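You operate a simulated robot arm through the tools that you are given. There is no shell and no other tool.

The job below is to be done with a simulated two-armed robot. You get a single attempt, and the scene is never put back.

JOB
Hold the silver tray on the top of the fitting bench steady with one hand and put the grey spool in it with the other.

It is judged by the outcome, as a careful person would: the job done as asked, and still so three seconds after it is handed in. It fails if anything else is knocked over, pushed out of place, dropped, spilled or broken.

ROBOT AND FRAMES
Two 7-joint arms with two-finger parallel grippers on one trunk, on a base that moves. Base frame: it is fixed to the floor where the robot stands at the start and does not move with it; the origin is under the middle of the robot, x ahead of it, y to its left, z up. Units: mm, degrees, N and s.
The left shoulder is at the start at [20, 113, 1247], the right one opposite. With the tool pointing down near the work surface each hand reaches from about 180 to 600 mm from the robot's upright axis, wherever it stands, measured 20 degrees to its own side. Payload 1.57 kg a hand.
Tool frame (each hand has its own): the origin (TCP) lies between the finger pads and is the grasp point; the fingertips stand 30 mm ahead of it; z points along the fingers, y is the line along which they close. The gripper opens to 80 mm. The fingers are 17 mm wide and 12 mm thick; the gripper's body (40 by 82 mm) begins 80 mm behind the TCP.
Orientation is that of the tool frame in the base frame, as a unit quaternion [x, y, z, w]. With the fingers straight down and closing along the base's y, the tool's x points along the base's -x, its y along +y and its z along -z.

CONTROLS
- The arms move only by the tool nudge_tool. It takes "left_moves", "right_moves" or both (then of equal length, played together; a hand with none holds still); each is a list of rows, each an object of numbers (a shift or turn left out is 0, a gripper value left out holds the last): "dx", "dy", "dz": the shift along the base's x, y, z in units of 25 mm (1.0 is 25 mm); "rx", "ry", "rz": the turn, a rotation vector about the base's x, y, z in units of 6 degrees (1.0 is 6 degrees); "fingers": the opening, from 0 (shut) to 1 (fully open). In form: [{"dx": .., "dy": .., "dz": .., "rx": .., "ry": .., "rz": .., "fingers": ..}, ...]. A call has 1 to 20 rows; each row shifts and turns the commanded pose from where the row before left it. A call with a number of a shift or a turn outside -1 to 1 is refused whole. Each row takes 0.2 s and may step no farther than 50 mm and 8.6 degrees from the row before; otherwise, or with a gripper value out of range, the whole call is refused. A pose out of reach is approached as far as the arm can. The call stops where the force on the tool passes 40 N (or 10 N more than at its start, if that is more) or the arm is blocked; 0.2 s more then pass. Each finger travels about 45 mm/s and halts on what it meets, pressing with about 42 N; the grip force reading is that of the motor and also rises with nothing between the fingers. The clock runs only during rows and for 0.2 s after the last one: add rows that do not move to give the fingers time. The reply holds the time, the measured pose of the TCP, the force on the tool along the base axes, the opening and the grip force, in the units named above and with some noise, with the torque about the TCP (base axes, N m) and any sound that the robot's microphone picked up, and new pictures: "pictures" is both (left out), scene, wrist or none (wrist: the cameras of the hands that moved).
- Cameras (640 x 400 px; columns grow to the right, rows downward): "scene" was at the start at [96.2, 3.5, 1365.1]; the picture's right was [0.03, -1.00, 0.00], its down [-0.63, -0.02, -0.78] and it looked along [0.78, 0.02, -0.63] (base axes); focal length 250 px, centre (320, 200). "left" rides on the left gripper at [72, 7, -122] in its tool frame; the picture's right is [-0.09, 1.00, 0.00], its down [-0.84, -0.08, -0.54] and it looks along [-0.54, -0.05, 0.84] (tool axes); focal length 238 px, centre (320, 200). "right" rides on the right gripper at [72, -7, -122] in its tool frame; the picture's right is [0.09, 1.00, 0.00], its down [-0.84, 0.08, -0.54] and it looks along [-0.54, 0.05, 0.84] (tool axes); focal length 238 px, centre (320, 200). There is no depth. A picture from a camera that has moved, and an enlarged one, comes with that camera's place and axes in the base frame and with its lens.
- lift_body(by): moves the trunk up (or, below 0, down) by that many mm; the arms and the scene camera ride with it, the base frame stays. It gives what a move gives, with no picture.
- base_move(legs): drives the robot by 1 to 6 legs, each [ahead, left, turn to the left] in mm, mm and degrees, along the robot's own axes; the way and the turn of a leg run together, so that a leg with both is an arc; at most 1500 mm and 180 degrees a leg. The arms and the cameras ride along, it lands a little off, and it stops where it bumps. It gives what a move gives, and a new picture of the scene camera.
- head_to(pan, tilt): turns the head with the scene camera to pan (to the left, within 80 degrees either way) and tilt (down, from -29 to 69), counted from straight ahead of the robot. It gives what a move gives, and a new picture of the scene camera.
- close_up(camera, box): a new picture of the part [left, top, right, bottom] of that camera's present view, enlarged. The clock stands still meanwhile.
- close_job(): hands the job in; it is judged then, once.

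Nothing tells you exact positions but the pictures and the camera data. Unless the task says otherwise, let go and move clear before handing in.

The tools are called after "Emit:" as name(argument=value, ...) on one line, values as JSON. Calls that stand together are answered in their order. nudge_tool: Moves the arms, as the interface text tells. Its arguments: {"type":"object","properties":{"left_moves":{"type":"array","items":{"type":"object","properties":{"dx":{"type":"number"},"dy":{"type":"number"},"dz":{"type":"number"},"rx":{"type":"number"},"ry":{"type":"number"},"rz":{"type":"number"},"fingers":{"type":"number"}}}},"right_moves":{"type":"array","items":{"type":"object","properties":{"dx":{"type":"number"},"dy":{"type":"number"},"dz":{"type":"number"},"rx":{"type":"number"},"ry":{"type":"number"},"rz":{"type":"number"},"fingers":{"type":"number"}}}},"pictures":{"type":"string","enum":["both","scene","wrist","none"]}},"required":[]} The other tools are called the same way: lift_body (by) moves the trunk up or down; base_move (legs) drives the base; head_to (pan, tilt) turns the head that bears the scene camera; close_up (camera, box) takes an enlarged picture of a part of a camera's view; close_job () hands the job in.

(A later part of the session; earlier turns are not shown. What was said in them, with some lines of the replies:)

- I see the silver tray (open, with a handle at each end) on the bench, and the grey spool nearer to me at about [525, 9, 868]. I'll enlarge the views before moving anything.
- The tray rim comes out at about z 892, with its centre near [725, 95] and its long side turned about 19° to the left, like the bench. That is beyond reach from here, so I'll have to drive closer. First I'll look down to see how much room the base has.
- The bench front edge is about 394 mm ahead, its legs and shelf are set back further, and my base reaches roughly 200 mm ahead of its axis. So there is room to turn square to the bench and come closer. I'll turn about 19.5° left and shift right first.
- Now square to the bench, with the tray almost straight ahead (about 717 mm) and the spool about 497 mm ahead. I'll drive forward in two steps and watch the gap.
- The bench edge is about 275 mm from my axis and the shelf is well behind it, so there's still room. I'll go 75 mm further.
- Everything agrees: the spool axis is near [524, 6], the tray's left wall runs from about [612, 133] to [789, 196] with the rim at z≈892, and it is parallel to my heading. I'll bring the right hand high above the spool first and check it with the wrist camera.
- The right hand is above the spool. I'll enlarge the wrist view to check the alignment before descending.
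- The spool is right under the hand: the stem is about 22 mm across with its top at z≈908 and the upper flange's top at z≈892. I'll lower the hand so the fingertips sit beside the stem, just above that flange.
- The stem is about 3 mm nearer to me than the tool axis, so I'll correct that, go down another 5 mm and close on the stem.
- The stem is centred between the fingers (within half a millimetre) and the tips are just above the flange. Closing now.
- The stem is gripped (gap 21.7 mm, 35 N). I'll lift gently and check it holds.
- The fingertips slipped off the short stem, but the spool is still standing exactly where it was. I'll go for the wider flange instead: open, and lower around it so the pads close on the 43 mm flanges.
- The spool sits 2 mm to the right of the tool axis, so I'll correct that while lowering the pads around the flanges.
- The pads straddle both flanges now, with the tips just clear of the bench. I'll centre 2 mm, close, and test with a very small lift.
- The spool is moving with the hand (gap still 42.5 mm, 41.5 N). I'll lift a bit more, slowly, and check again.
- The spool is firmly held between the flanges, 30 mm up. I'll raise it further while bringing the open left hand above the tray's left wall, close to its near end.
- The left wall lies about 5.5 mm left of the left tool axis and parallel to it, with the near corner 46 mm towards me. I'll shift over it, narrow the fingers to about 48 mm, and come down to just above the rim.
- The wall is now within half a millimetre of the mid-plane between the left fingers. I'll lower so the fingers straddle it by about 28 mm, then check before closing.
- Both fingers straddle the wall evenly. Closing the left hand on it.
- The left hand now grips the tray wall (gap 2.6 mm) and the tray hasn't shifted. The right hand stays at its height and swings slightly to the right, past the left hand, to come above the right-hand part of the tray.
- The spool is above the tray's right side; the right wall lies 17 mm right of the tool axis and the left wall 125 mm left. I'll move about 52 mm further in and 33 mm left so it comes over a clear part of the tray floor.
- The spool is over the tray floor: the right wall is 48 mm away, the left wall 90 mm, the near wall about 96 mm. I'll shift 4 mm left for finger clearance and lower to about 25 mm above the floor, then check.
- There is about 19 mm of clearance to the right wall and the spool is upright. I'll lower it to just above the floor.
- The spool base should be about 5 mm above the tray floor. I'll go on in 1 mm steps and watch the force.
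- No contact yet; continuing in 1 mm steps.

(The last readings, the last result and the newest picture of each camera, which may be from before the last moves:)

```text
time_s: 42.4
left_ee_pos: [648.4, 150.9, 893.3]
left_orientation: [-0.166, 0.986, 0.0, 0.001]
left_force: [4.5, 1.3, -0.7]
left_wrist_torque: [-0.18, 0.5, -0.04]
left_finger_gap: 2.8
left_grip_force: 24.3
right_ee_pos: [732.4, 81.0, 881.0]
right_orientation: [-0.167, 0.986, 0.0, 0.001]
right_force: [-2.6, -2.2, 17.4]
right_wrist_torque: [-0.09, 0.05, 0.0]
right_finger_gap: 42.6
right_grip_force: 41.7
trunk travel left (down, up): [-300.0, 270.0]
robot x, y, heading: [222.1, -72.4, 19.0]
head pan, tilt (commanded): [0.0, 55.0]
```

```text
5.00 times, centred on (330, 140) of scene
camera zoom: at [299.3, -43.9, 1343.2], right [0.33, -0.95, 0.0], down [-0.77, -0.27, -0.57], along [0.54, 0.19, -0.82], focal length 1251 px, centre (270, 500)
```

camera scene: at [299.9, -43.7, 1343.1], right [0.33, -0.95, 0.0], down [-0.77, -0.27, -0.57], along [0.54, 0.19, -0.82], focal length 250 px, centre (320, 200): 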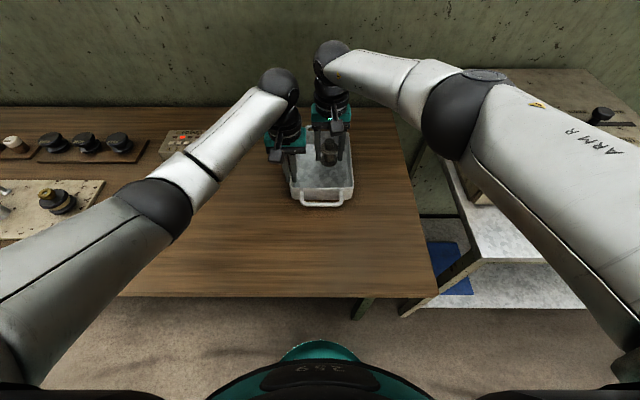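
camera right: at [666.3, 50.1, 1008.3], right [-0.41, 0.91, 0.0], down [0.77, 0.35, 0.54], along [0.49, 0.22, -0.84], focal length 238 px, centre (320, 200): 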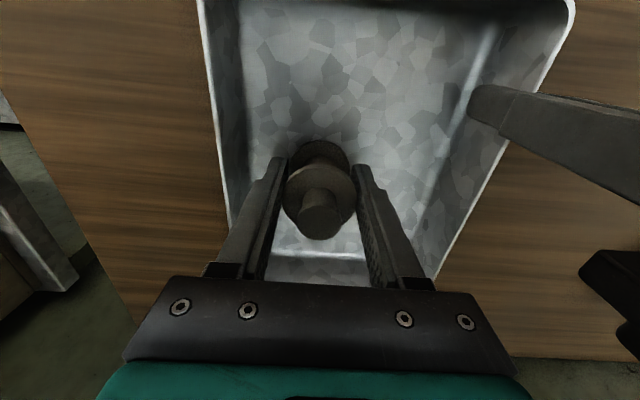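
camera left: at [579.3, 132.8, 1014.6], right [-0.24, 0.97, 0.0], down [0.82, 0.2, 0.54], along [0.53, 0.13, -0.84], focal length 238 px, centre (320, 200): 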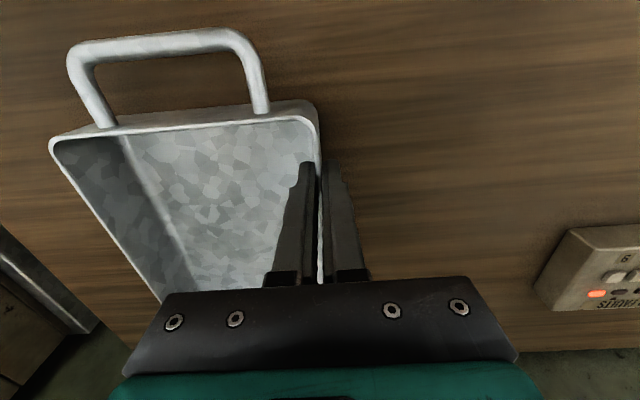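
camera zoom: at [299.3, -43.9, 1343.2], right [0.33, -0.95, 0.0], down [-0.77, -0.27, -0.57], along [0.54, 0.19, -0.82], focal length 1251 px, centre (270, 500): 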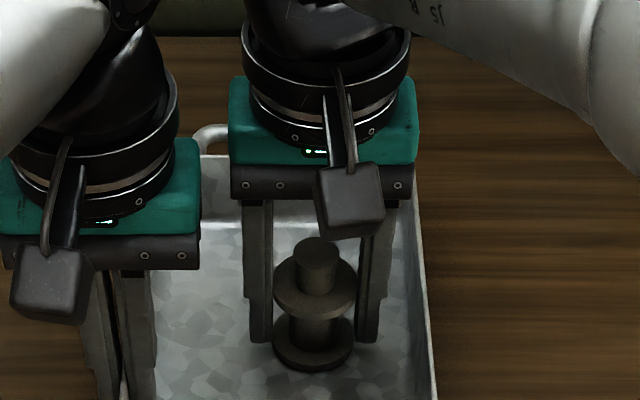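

Contact: 17 N upward, so the spool is standing on the tray floor. I'll ease off the pressure by a millimetre, then open the right fingers to about 60 mm, which stays clear of the wall.

Emit:
nudge_tool(right_moves=[{"dz": 0.03}, {}, {}], pictures="none")

Emit:
nudge_tool(right_moves=[{"fingers": 0.65}, {"fingers": 0.75}, {}, {}, {}], pictures="both")

Emit:
close_up(camera="right", box=[220, 90, 420, 250])

Emit:
close_up(camera="scene", box=[290, 100, 370, 180])

```text
time_s: 43.2
left_ee_pos: [648.7, 150.7, 894.2]
left_orientation: [-0.167, 0.986, 0.001, -0.001]
left_force: [-2.8, -0.4, 0.6]
left_wrist_torque: [0.21, -0.59, -0.07]
left_finger_gap: 2.7
left_grip_force: 24.4
right_ee_pos: [731.8, 81.3, 881.6]
right_orientation: [-0.166, 0.986, 0.0, 0.001]
right_force: [2.5, 1.3, 6.2]
right_wrist_torque: [0.03, -0.11, -0.04]
right_finger_gap: 42.3
right_grip_force: 41.2
trunk travel left (down, up): [-300.0, 270.0]
robot x, y, heading: [222.2, -70.6, 19.0]
head pan, tilt (commanded): [0.0, 55.0]
```

```text
time_s: 44.4
left_ee_pos: [649.8, 150.0, 892.1]
left_orientation: [-0.167, 0.986, 0.0, 0.001]
left_force: [0.5, -0.3, 0.7]
left_wrist_torque: [0.0, 0.11, -0.06]
left_finger_gap: 2.4
left_grip_force: 24.0
right_ee_pos: [732.5, 79.2, 881.0]
right_orientation: [-0.166, 0.986, 0.0, 0.0]
right_force: [0.1, 1.1, -0.9]
right_wrist_torque: [-0.03, 0.0, -0.01]
right_finger_gap: 60.3
right_grip_force: 0.0
trunk travel left (down, up): [-300.0, 270.0]
robot x, y, heading: [223.0, -67.5, 18.8]
head pan, tilt (commanded): [0.0, 55.0]
camera scene: at [300.0, -43.7, 1343.0], right [0.33, -0.95, 0.0], down [-0.77, -0.27, -0.57], along [0.54, 0.19, -0.82], focal length 250 px, centre (320, 200)
camera right: at [667.3, 50.6, 1003.3], right [-0.41, 0.91, 0.0], down [0.77, 0.35, 0.54], along [0.49, 0.22, -0.84], focal length 238 px, centre (320, 200)
```

scene: 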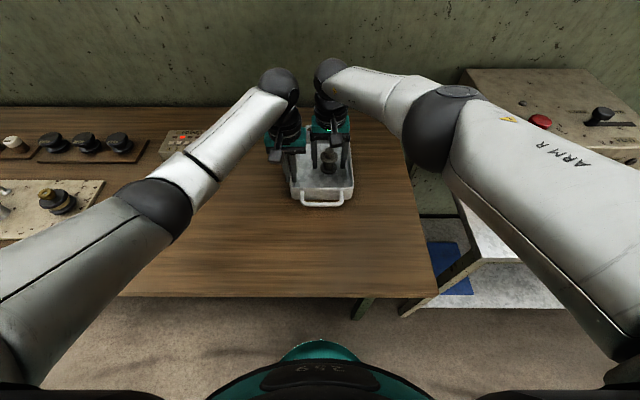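
right: 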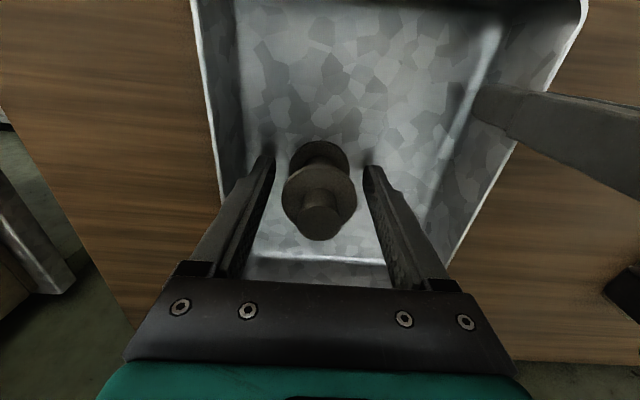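

```text
2.50 times, centred on (320, 170) of right
camera zoom: at [667.3, 50.6, 1003.3], right [-0.41, 0.91, 0.0], down [0.77, 0.35, 0.54], along [0.49, 0.22, -0.84], focal length 596 px, centre (320, 275)
```

zoom: 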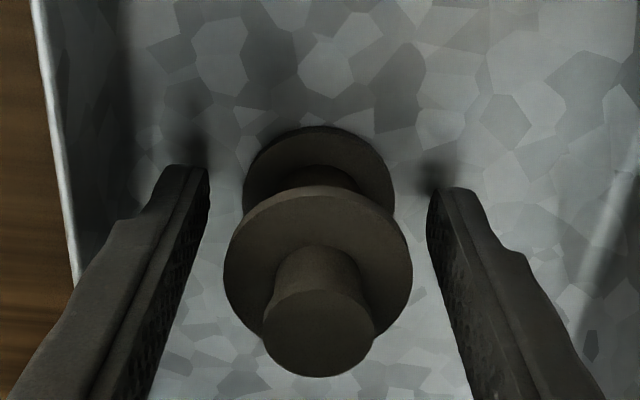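

```text
5.00 times, centred on (330, 140) of scene
camera zoom: at [300.0, -43.7, 1343.0], right [0.33, -0.95, 0.0], down [-0.77, -0.27, -0.57], along [0.54, 0.19, -0.82], focal length 1251 px, centre (270, 500)
```

zoom: 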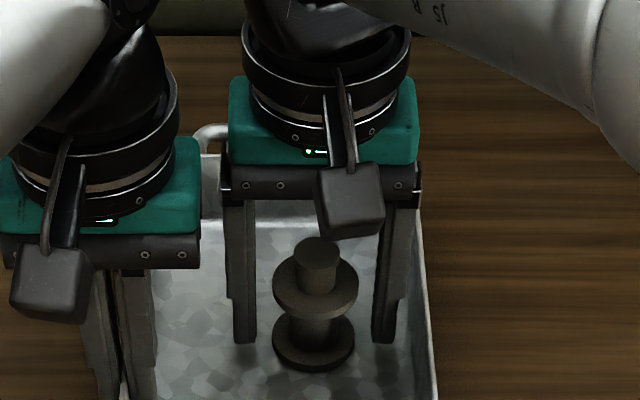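

The spool stands upright on its own in the tray, with both fingers clear. I'll raise the right hand straight up, then take it away to the right, with the left hand still holding the tray.

Emit:
nudge_tool(right_moves=[{"dz": 0.2}, {"dz": 0.4}, {"dz": 0.6}, {"dz": 0.7}, {"dz": 0.7}, {"dz": 0.7}, {"dz": 0.7}, {"dz": 0.7}, {"dz": 0.5}, {"dx": 0.3, "dy": -0.7, "dz": 0.3}, {"dx": 0.3, "dy": -0.8, "dz": 0.3}, {"dx": 0.0, "dy": -0.8, "dz": 0.3}, {"dx": -0.2, "dy": -0.8, "dz": 0.3}, {"dx": -0.2, "dy": -0.6, "dz": 0.3}, {}], pictures="both")

Emit:
close_up(camera="scene", box=[260, 100, 380, 220])

```text
time_s: 47.6
left_ee_pos: [649.6, 150.3, 891.8]
left_orientation: [-0.166, 0.986, 0.0, 0.001]
left_force: [0.3, -0.1, 0.2]
left_wrist_torque: [0.03, -0.16, -0.05]
left_finger_gap: 2.7
left_grip_force: 23.6
right_ee_pos: [736.8, -13.0, 1048.9]
right_orientation: [-0.165, 0.986, 0.0, 0.0]
right_force: [0.1, -0.2, 0.5]
right_wrist_torque: [0.0, -0.01, 0.0]
right_finger_gap: 59.9
right_grip_force: 0.0
trunk travel left (down, up): [-300.0, 270.0]
robot x, y, heading: [223.2, -72.3, 19.1]
head pan, tilt (commanded): [0.0, 55.0]
camera scene: at [299.9, -43.8, 1343.0], right [0.33, -0.95, 0.0], down [-0.77, -0.27, -0.57], along [0.54, 0.19, -0.82], focal length 250 px, centre (320, 200)
camera right: at [672.5, -42.8, 1172.0], right [-0.41, 0.91, 0.0], down [0.77, 0.35, 0.54], along [0.49, 0.22, -0.84], focal length 238 px, centre (320, 200)
```

scene: 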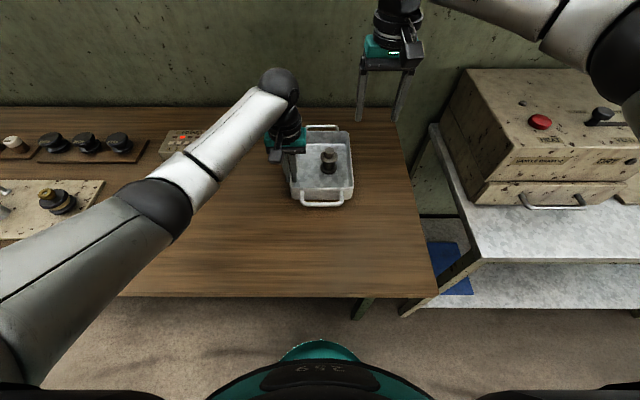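
right: 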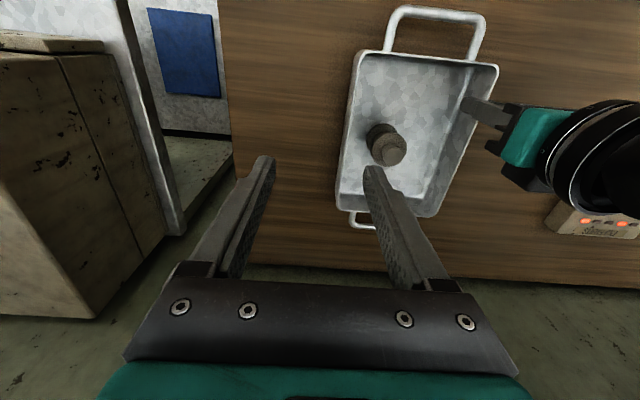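

```text
3.33 times, centred on (320, 160) of scene
camera zoom: at [299.9, -43.8, 1343.0], right [0.33, -0.95, 0.0], down [-0.77, -0.27, -0.57], along [0.54, 0.19, -0.82], focal length 834 px, centre (320, 333)
```

zoom: 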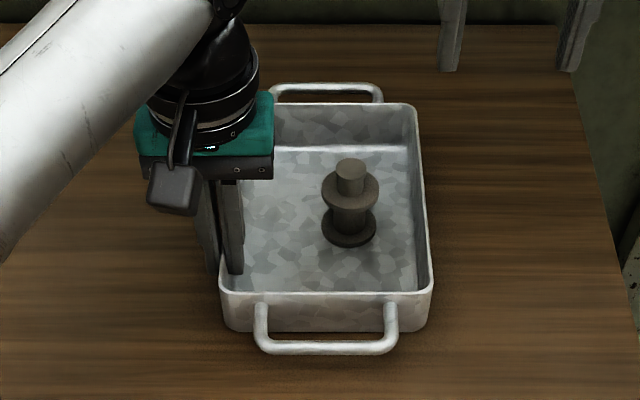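

The spool is standing freely in the tray and the right hand is well clear. Now I'll open the left hand and lift it straight off the wall.

Emit:
nudge_tool(left_moves=[{"fingers": 0.3}, {}, {"fingers": 0.5}, {}, {}, {"dz": 0.2}, {"dz": 0.4}, {"dz": 0.6}, {"dz": 0.7}, {"dz": 0.7}, {"dz": 0.7}, {"dz": 0.7}, {}], pictures="both")

Emit:
nudge_tool(left_moves=[{"dx": -0.3, "dy": 0.8, "dz": 0.3}, {"dx": -0.3, "dy": 0.8, "dz": 0.3}, {"dx": -0.3, "dy": 0.8, "dz": 0.3}, {"dx": -0.3, "dy": 0.8, "dz": 0.3}, {"dx": -0.3, "dy": 0.8, "dz": 0.3}, {"dx": -0.3, "dy": 0.8, "dz": 0.3}, {}], pictures="both")

Emit:
close_up(camera="scene", box=[260, 100, 380, 220])

```text
time_s: 50.4
left_ee_pos: [649.9, 150.4, 995.0]
left_orientation: [-0.166, 0.986, 0.0, 0.0]
left_force: [0.0, -0.6, -0.3]
left_wrist_torque: [0.01, 0.02, 0.0]
left_finger_gap: 39.9
left_grip_force: 0.1
right_ee_pos: [738.0, -13.1, 1050.3]
right_orientation: [-0.166, 0.986, 0.0, 0.0]
right_force: [0.8, 0.2, 0.5]
right_wrist_torque: [-0.01, -0.02, 0.01]
right_finger_gap: 60.3
right_grip_force: 0.0
trunk travel left (down, up): [-300.0, 270.0]
robot x, y, heading: [223.6, -72.1, 19.0]
head pan, tilt (commanded): [0.0, 55.0]
camera scene: at [300.0, -43.7, 1343.0], right [0.33, -0.95, 0.0], down [-0.77, -0.27, -0.57], along [0.54, 0.19, -0.82], focal length 250 px, centre (320, 200)
camera left: at [580.1, 132.7, 1117.1], right [-0.24, 0.97, 0.0], down [0.82, 0.2, 0.54], along [0.53, 0.13, -0.84], focal length 238 px, centre (320, 200)
```

scene: 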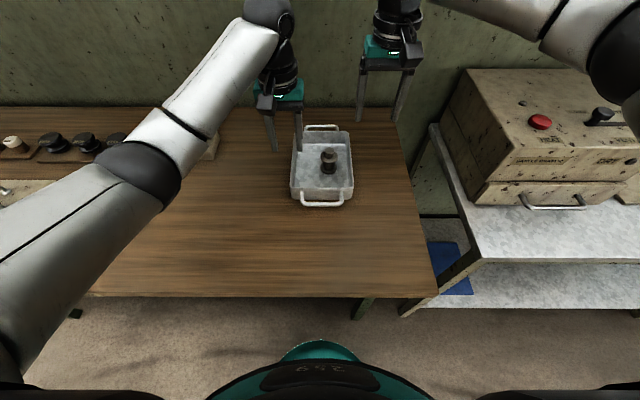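
left: 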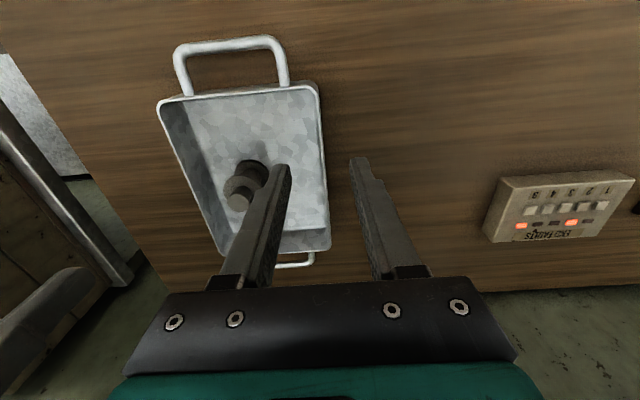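

```text
time_s: 52.0
left_ee_pos: [604.1, 271.7, 1038.9]
left_orientation: [-0.166, 0.986, -0.001, -0.001]
left_force: [0.1, 0.1, 0.7]
left_wrist_torque: [0.0, -0.03, 0.01]
left_finger_gap: 39.8
left_grip_force: 0.0
right_ee_pos: [737.9, -12.8, 1050.0]
right_orientation: [-0.165, 0.986, 0.0, 0.0]
right_force: [0.3, -1.4, 0.2]
right_wrist_torque: [0.02, 0.0, -0.02]
right_finger_gap: 59.9
right_grip_force: 0.0
trunk travel left (down, up): [-300.0, 270.0]
robot x, y, heading: [225.4, -72.0, 18.9]
head pan, tilt (commanded): [0.0, 55.0]
camera scene: at [300.1, -43.8, 1343.0], right [0.33, -0.95, 0.0], down [-0.77, -0.27, -0.57], along [0.54, 0.19, -0.82], focal length 250 px, centre (320, 200)
camera left: at [534.2, 253.6, 1160.8], right [-0.24, 0.97, 0.0], down [0.82, 0.2, 0.54], along [0.53, 0.13, -0.84], focal length 238 px, centre (320, 200)
```

scene: 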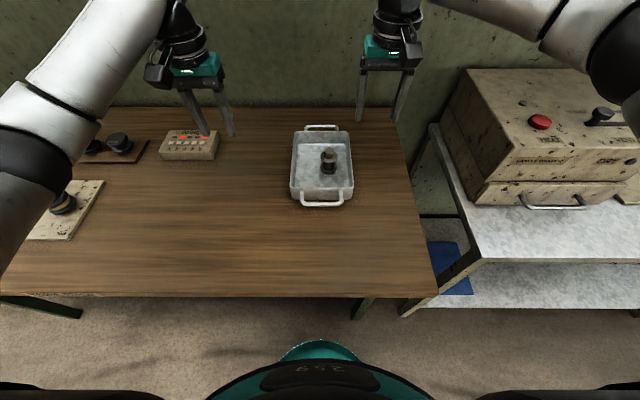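
left: 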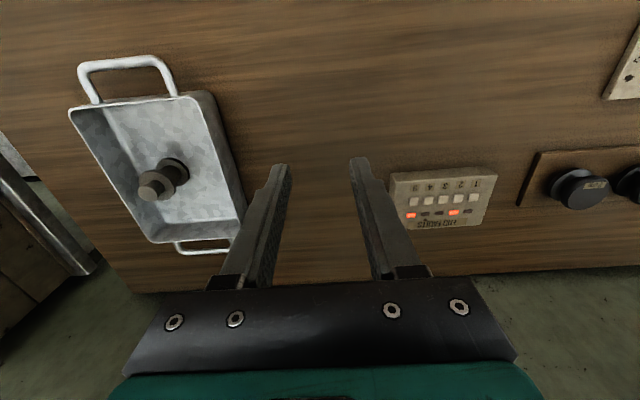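

```text
3.33 times, centred on (320, 160) of scene
camera zoom: at [300.1, -43.8, 1343.0], right [0.33, -0.95, 0.0], down [-0.77, -0.27, -0.57], along [0.54, 0.19, -0.82], focal length 834 px, centre (320, 333)
```

zoom: 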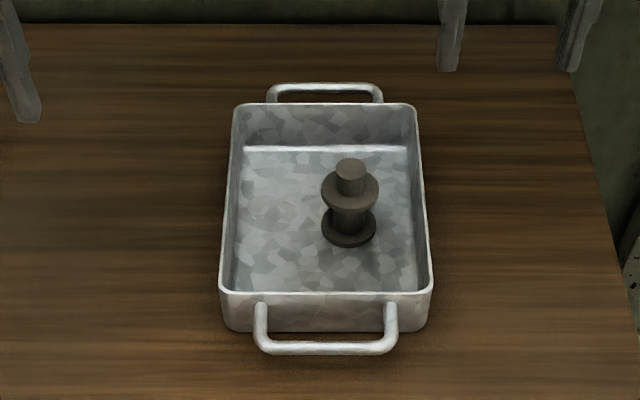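

The spool stands upright inside the tray, the tray is where it was on the bench, nothing else has moved, and both hands are empty and clear. Handing the job in.

Emit:
close_job()

```text
The job is handed in.
```

The grey spool is standing upright in the silver tray. The left hand gripped the tray's left wall while the right hand put the spool in.

- **Slip on the first try:** my first grip, on the spool's short stem, slipped as I lifted. The spool stayed standing where it was, so I gripped its wider flanges instead and that held.
- **At hand-in:** the tray was where it started, as far as the pictures show. I saw nothing else moved or knocked over, and both hands had let go and were clear.

I handed the job in, and the reply gave no verdict.
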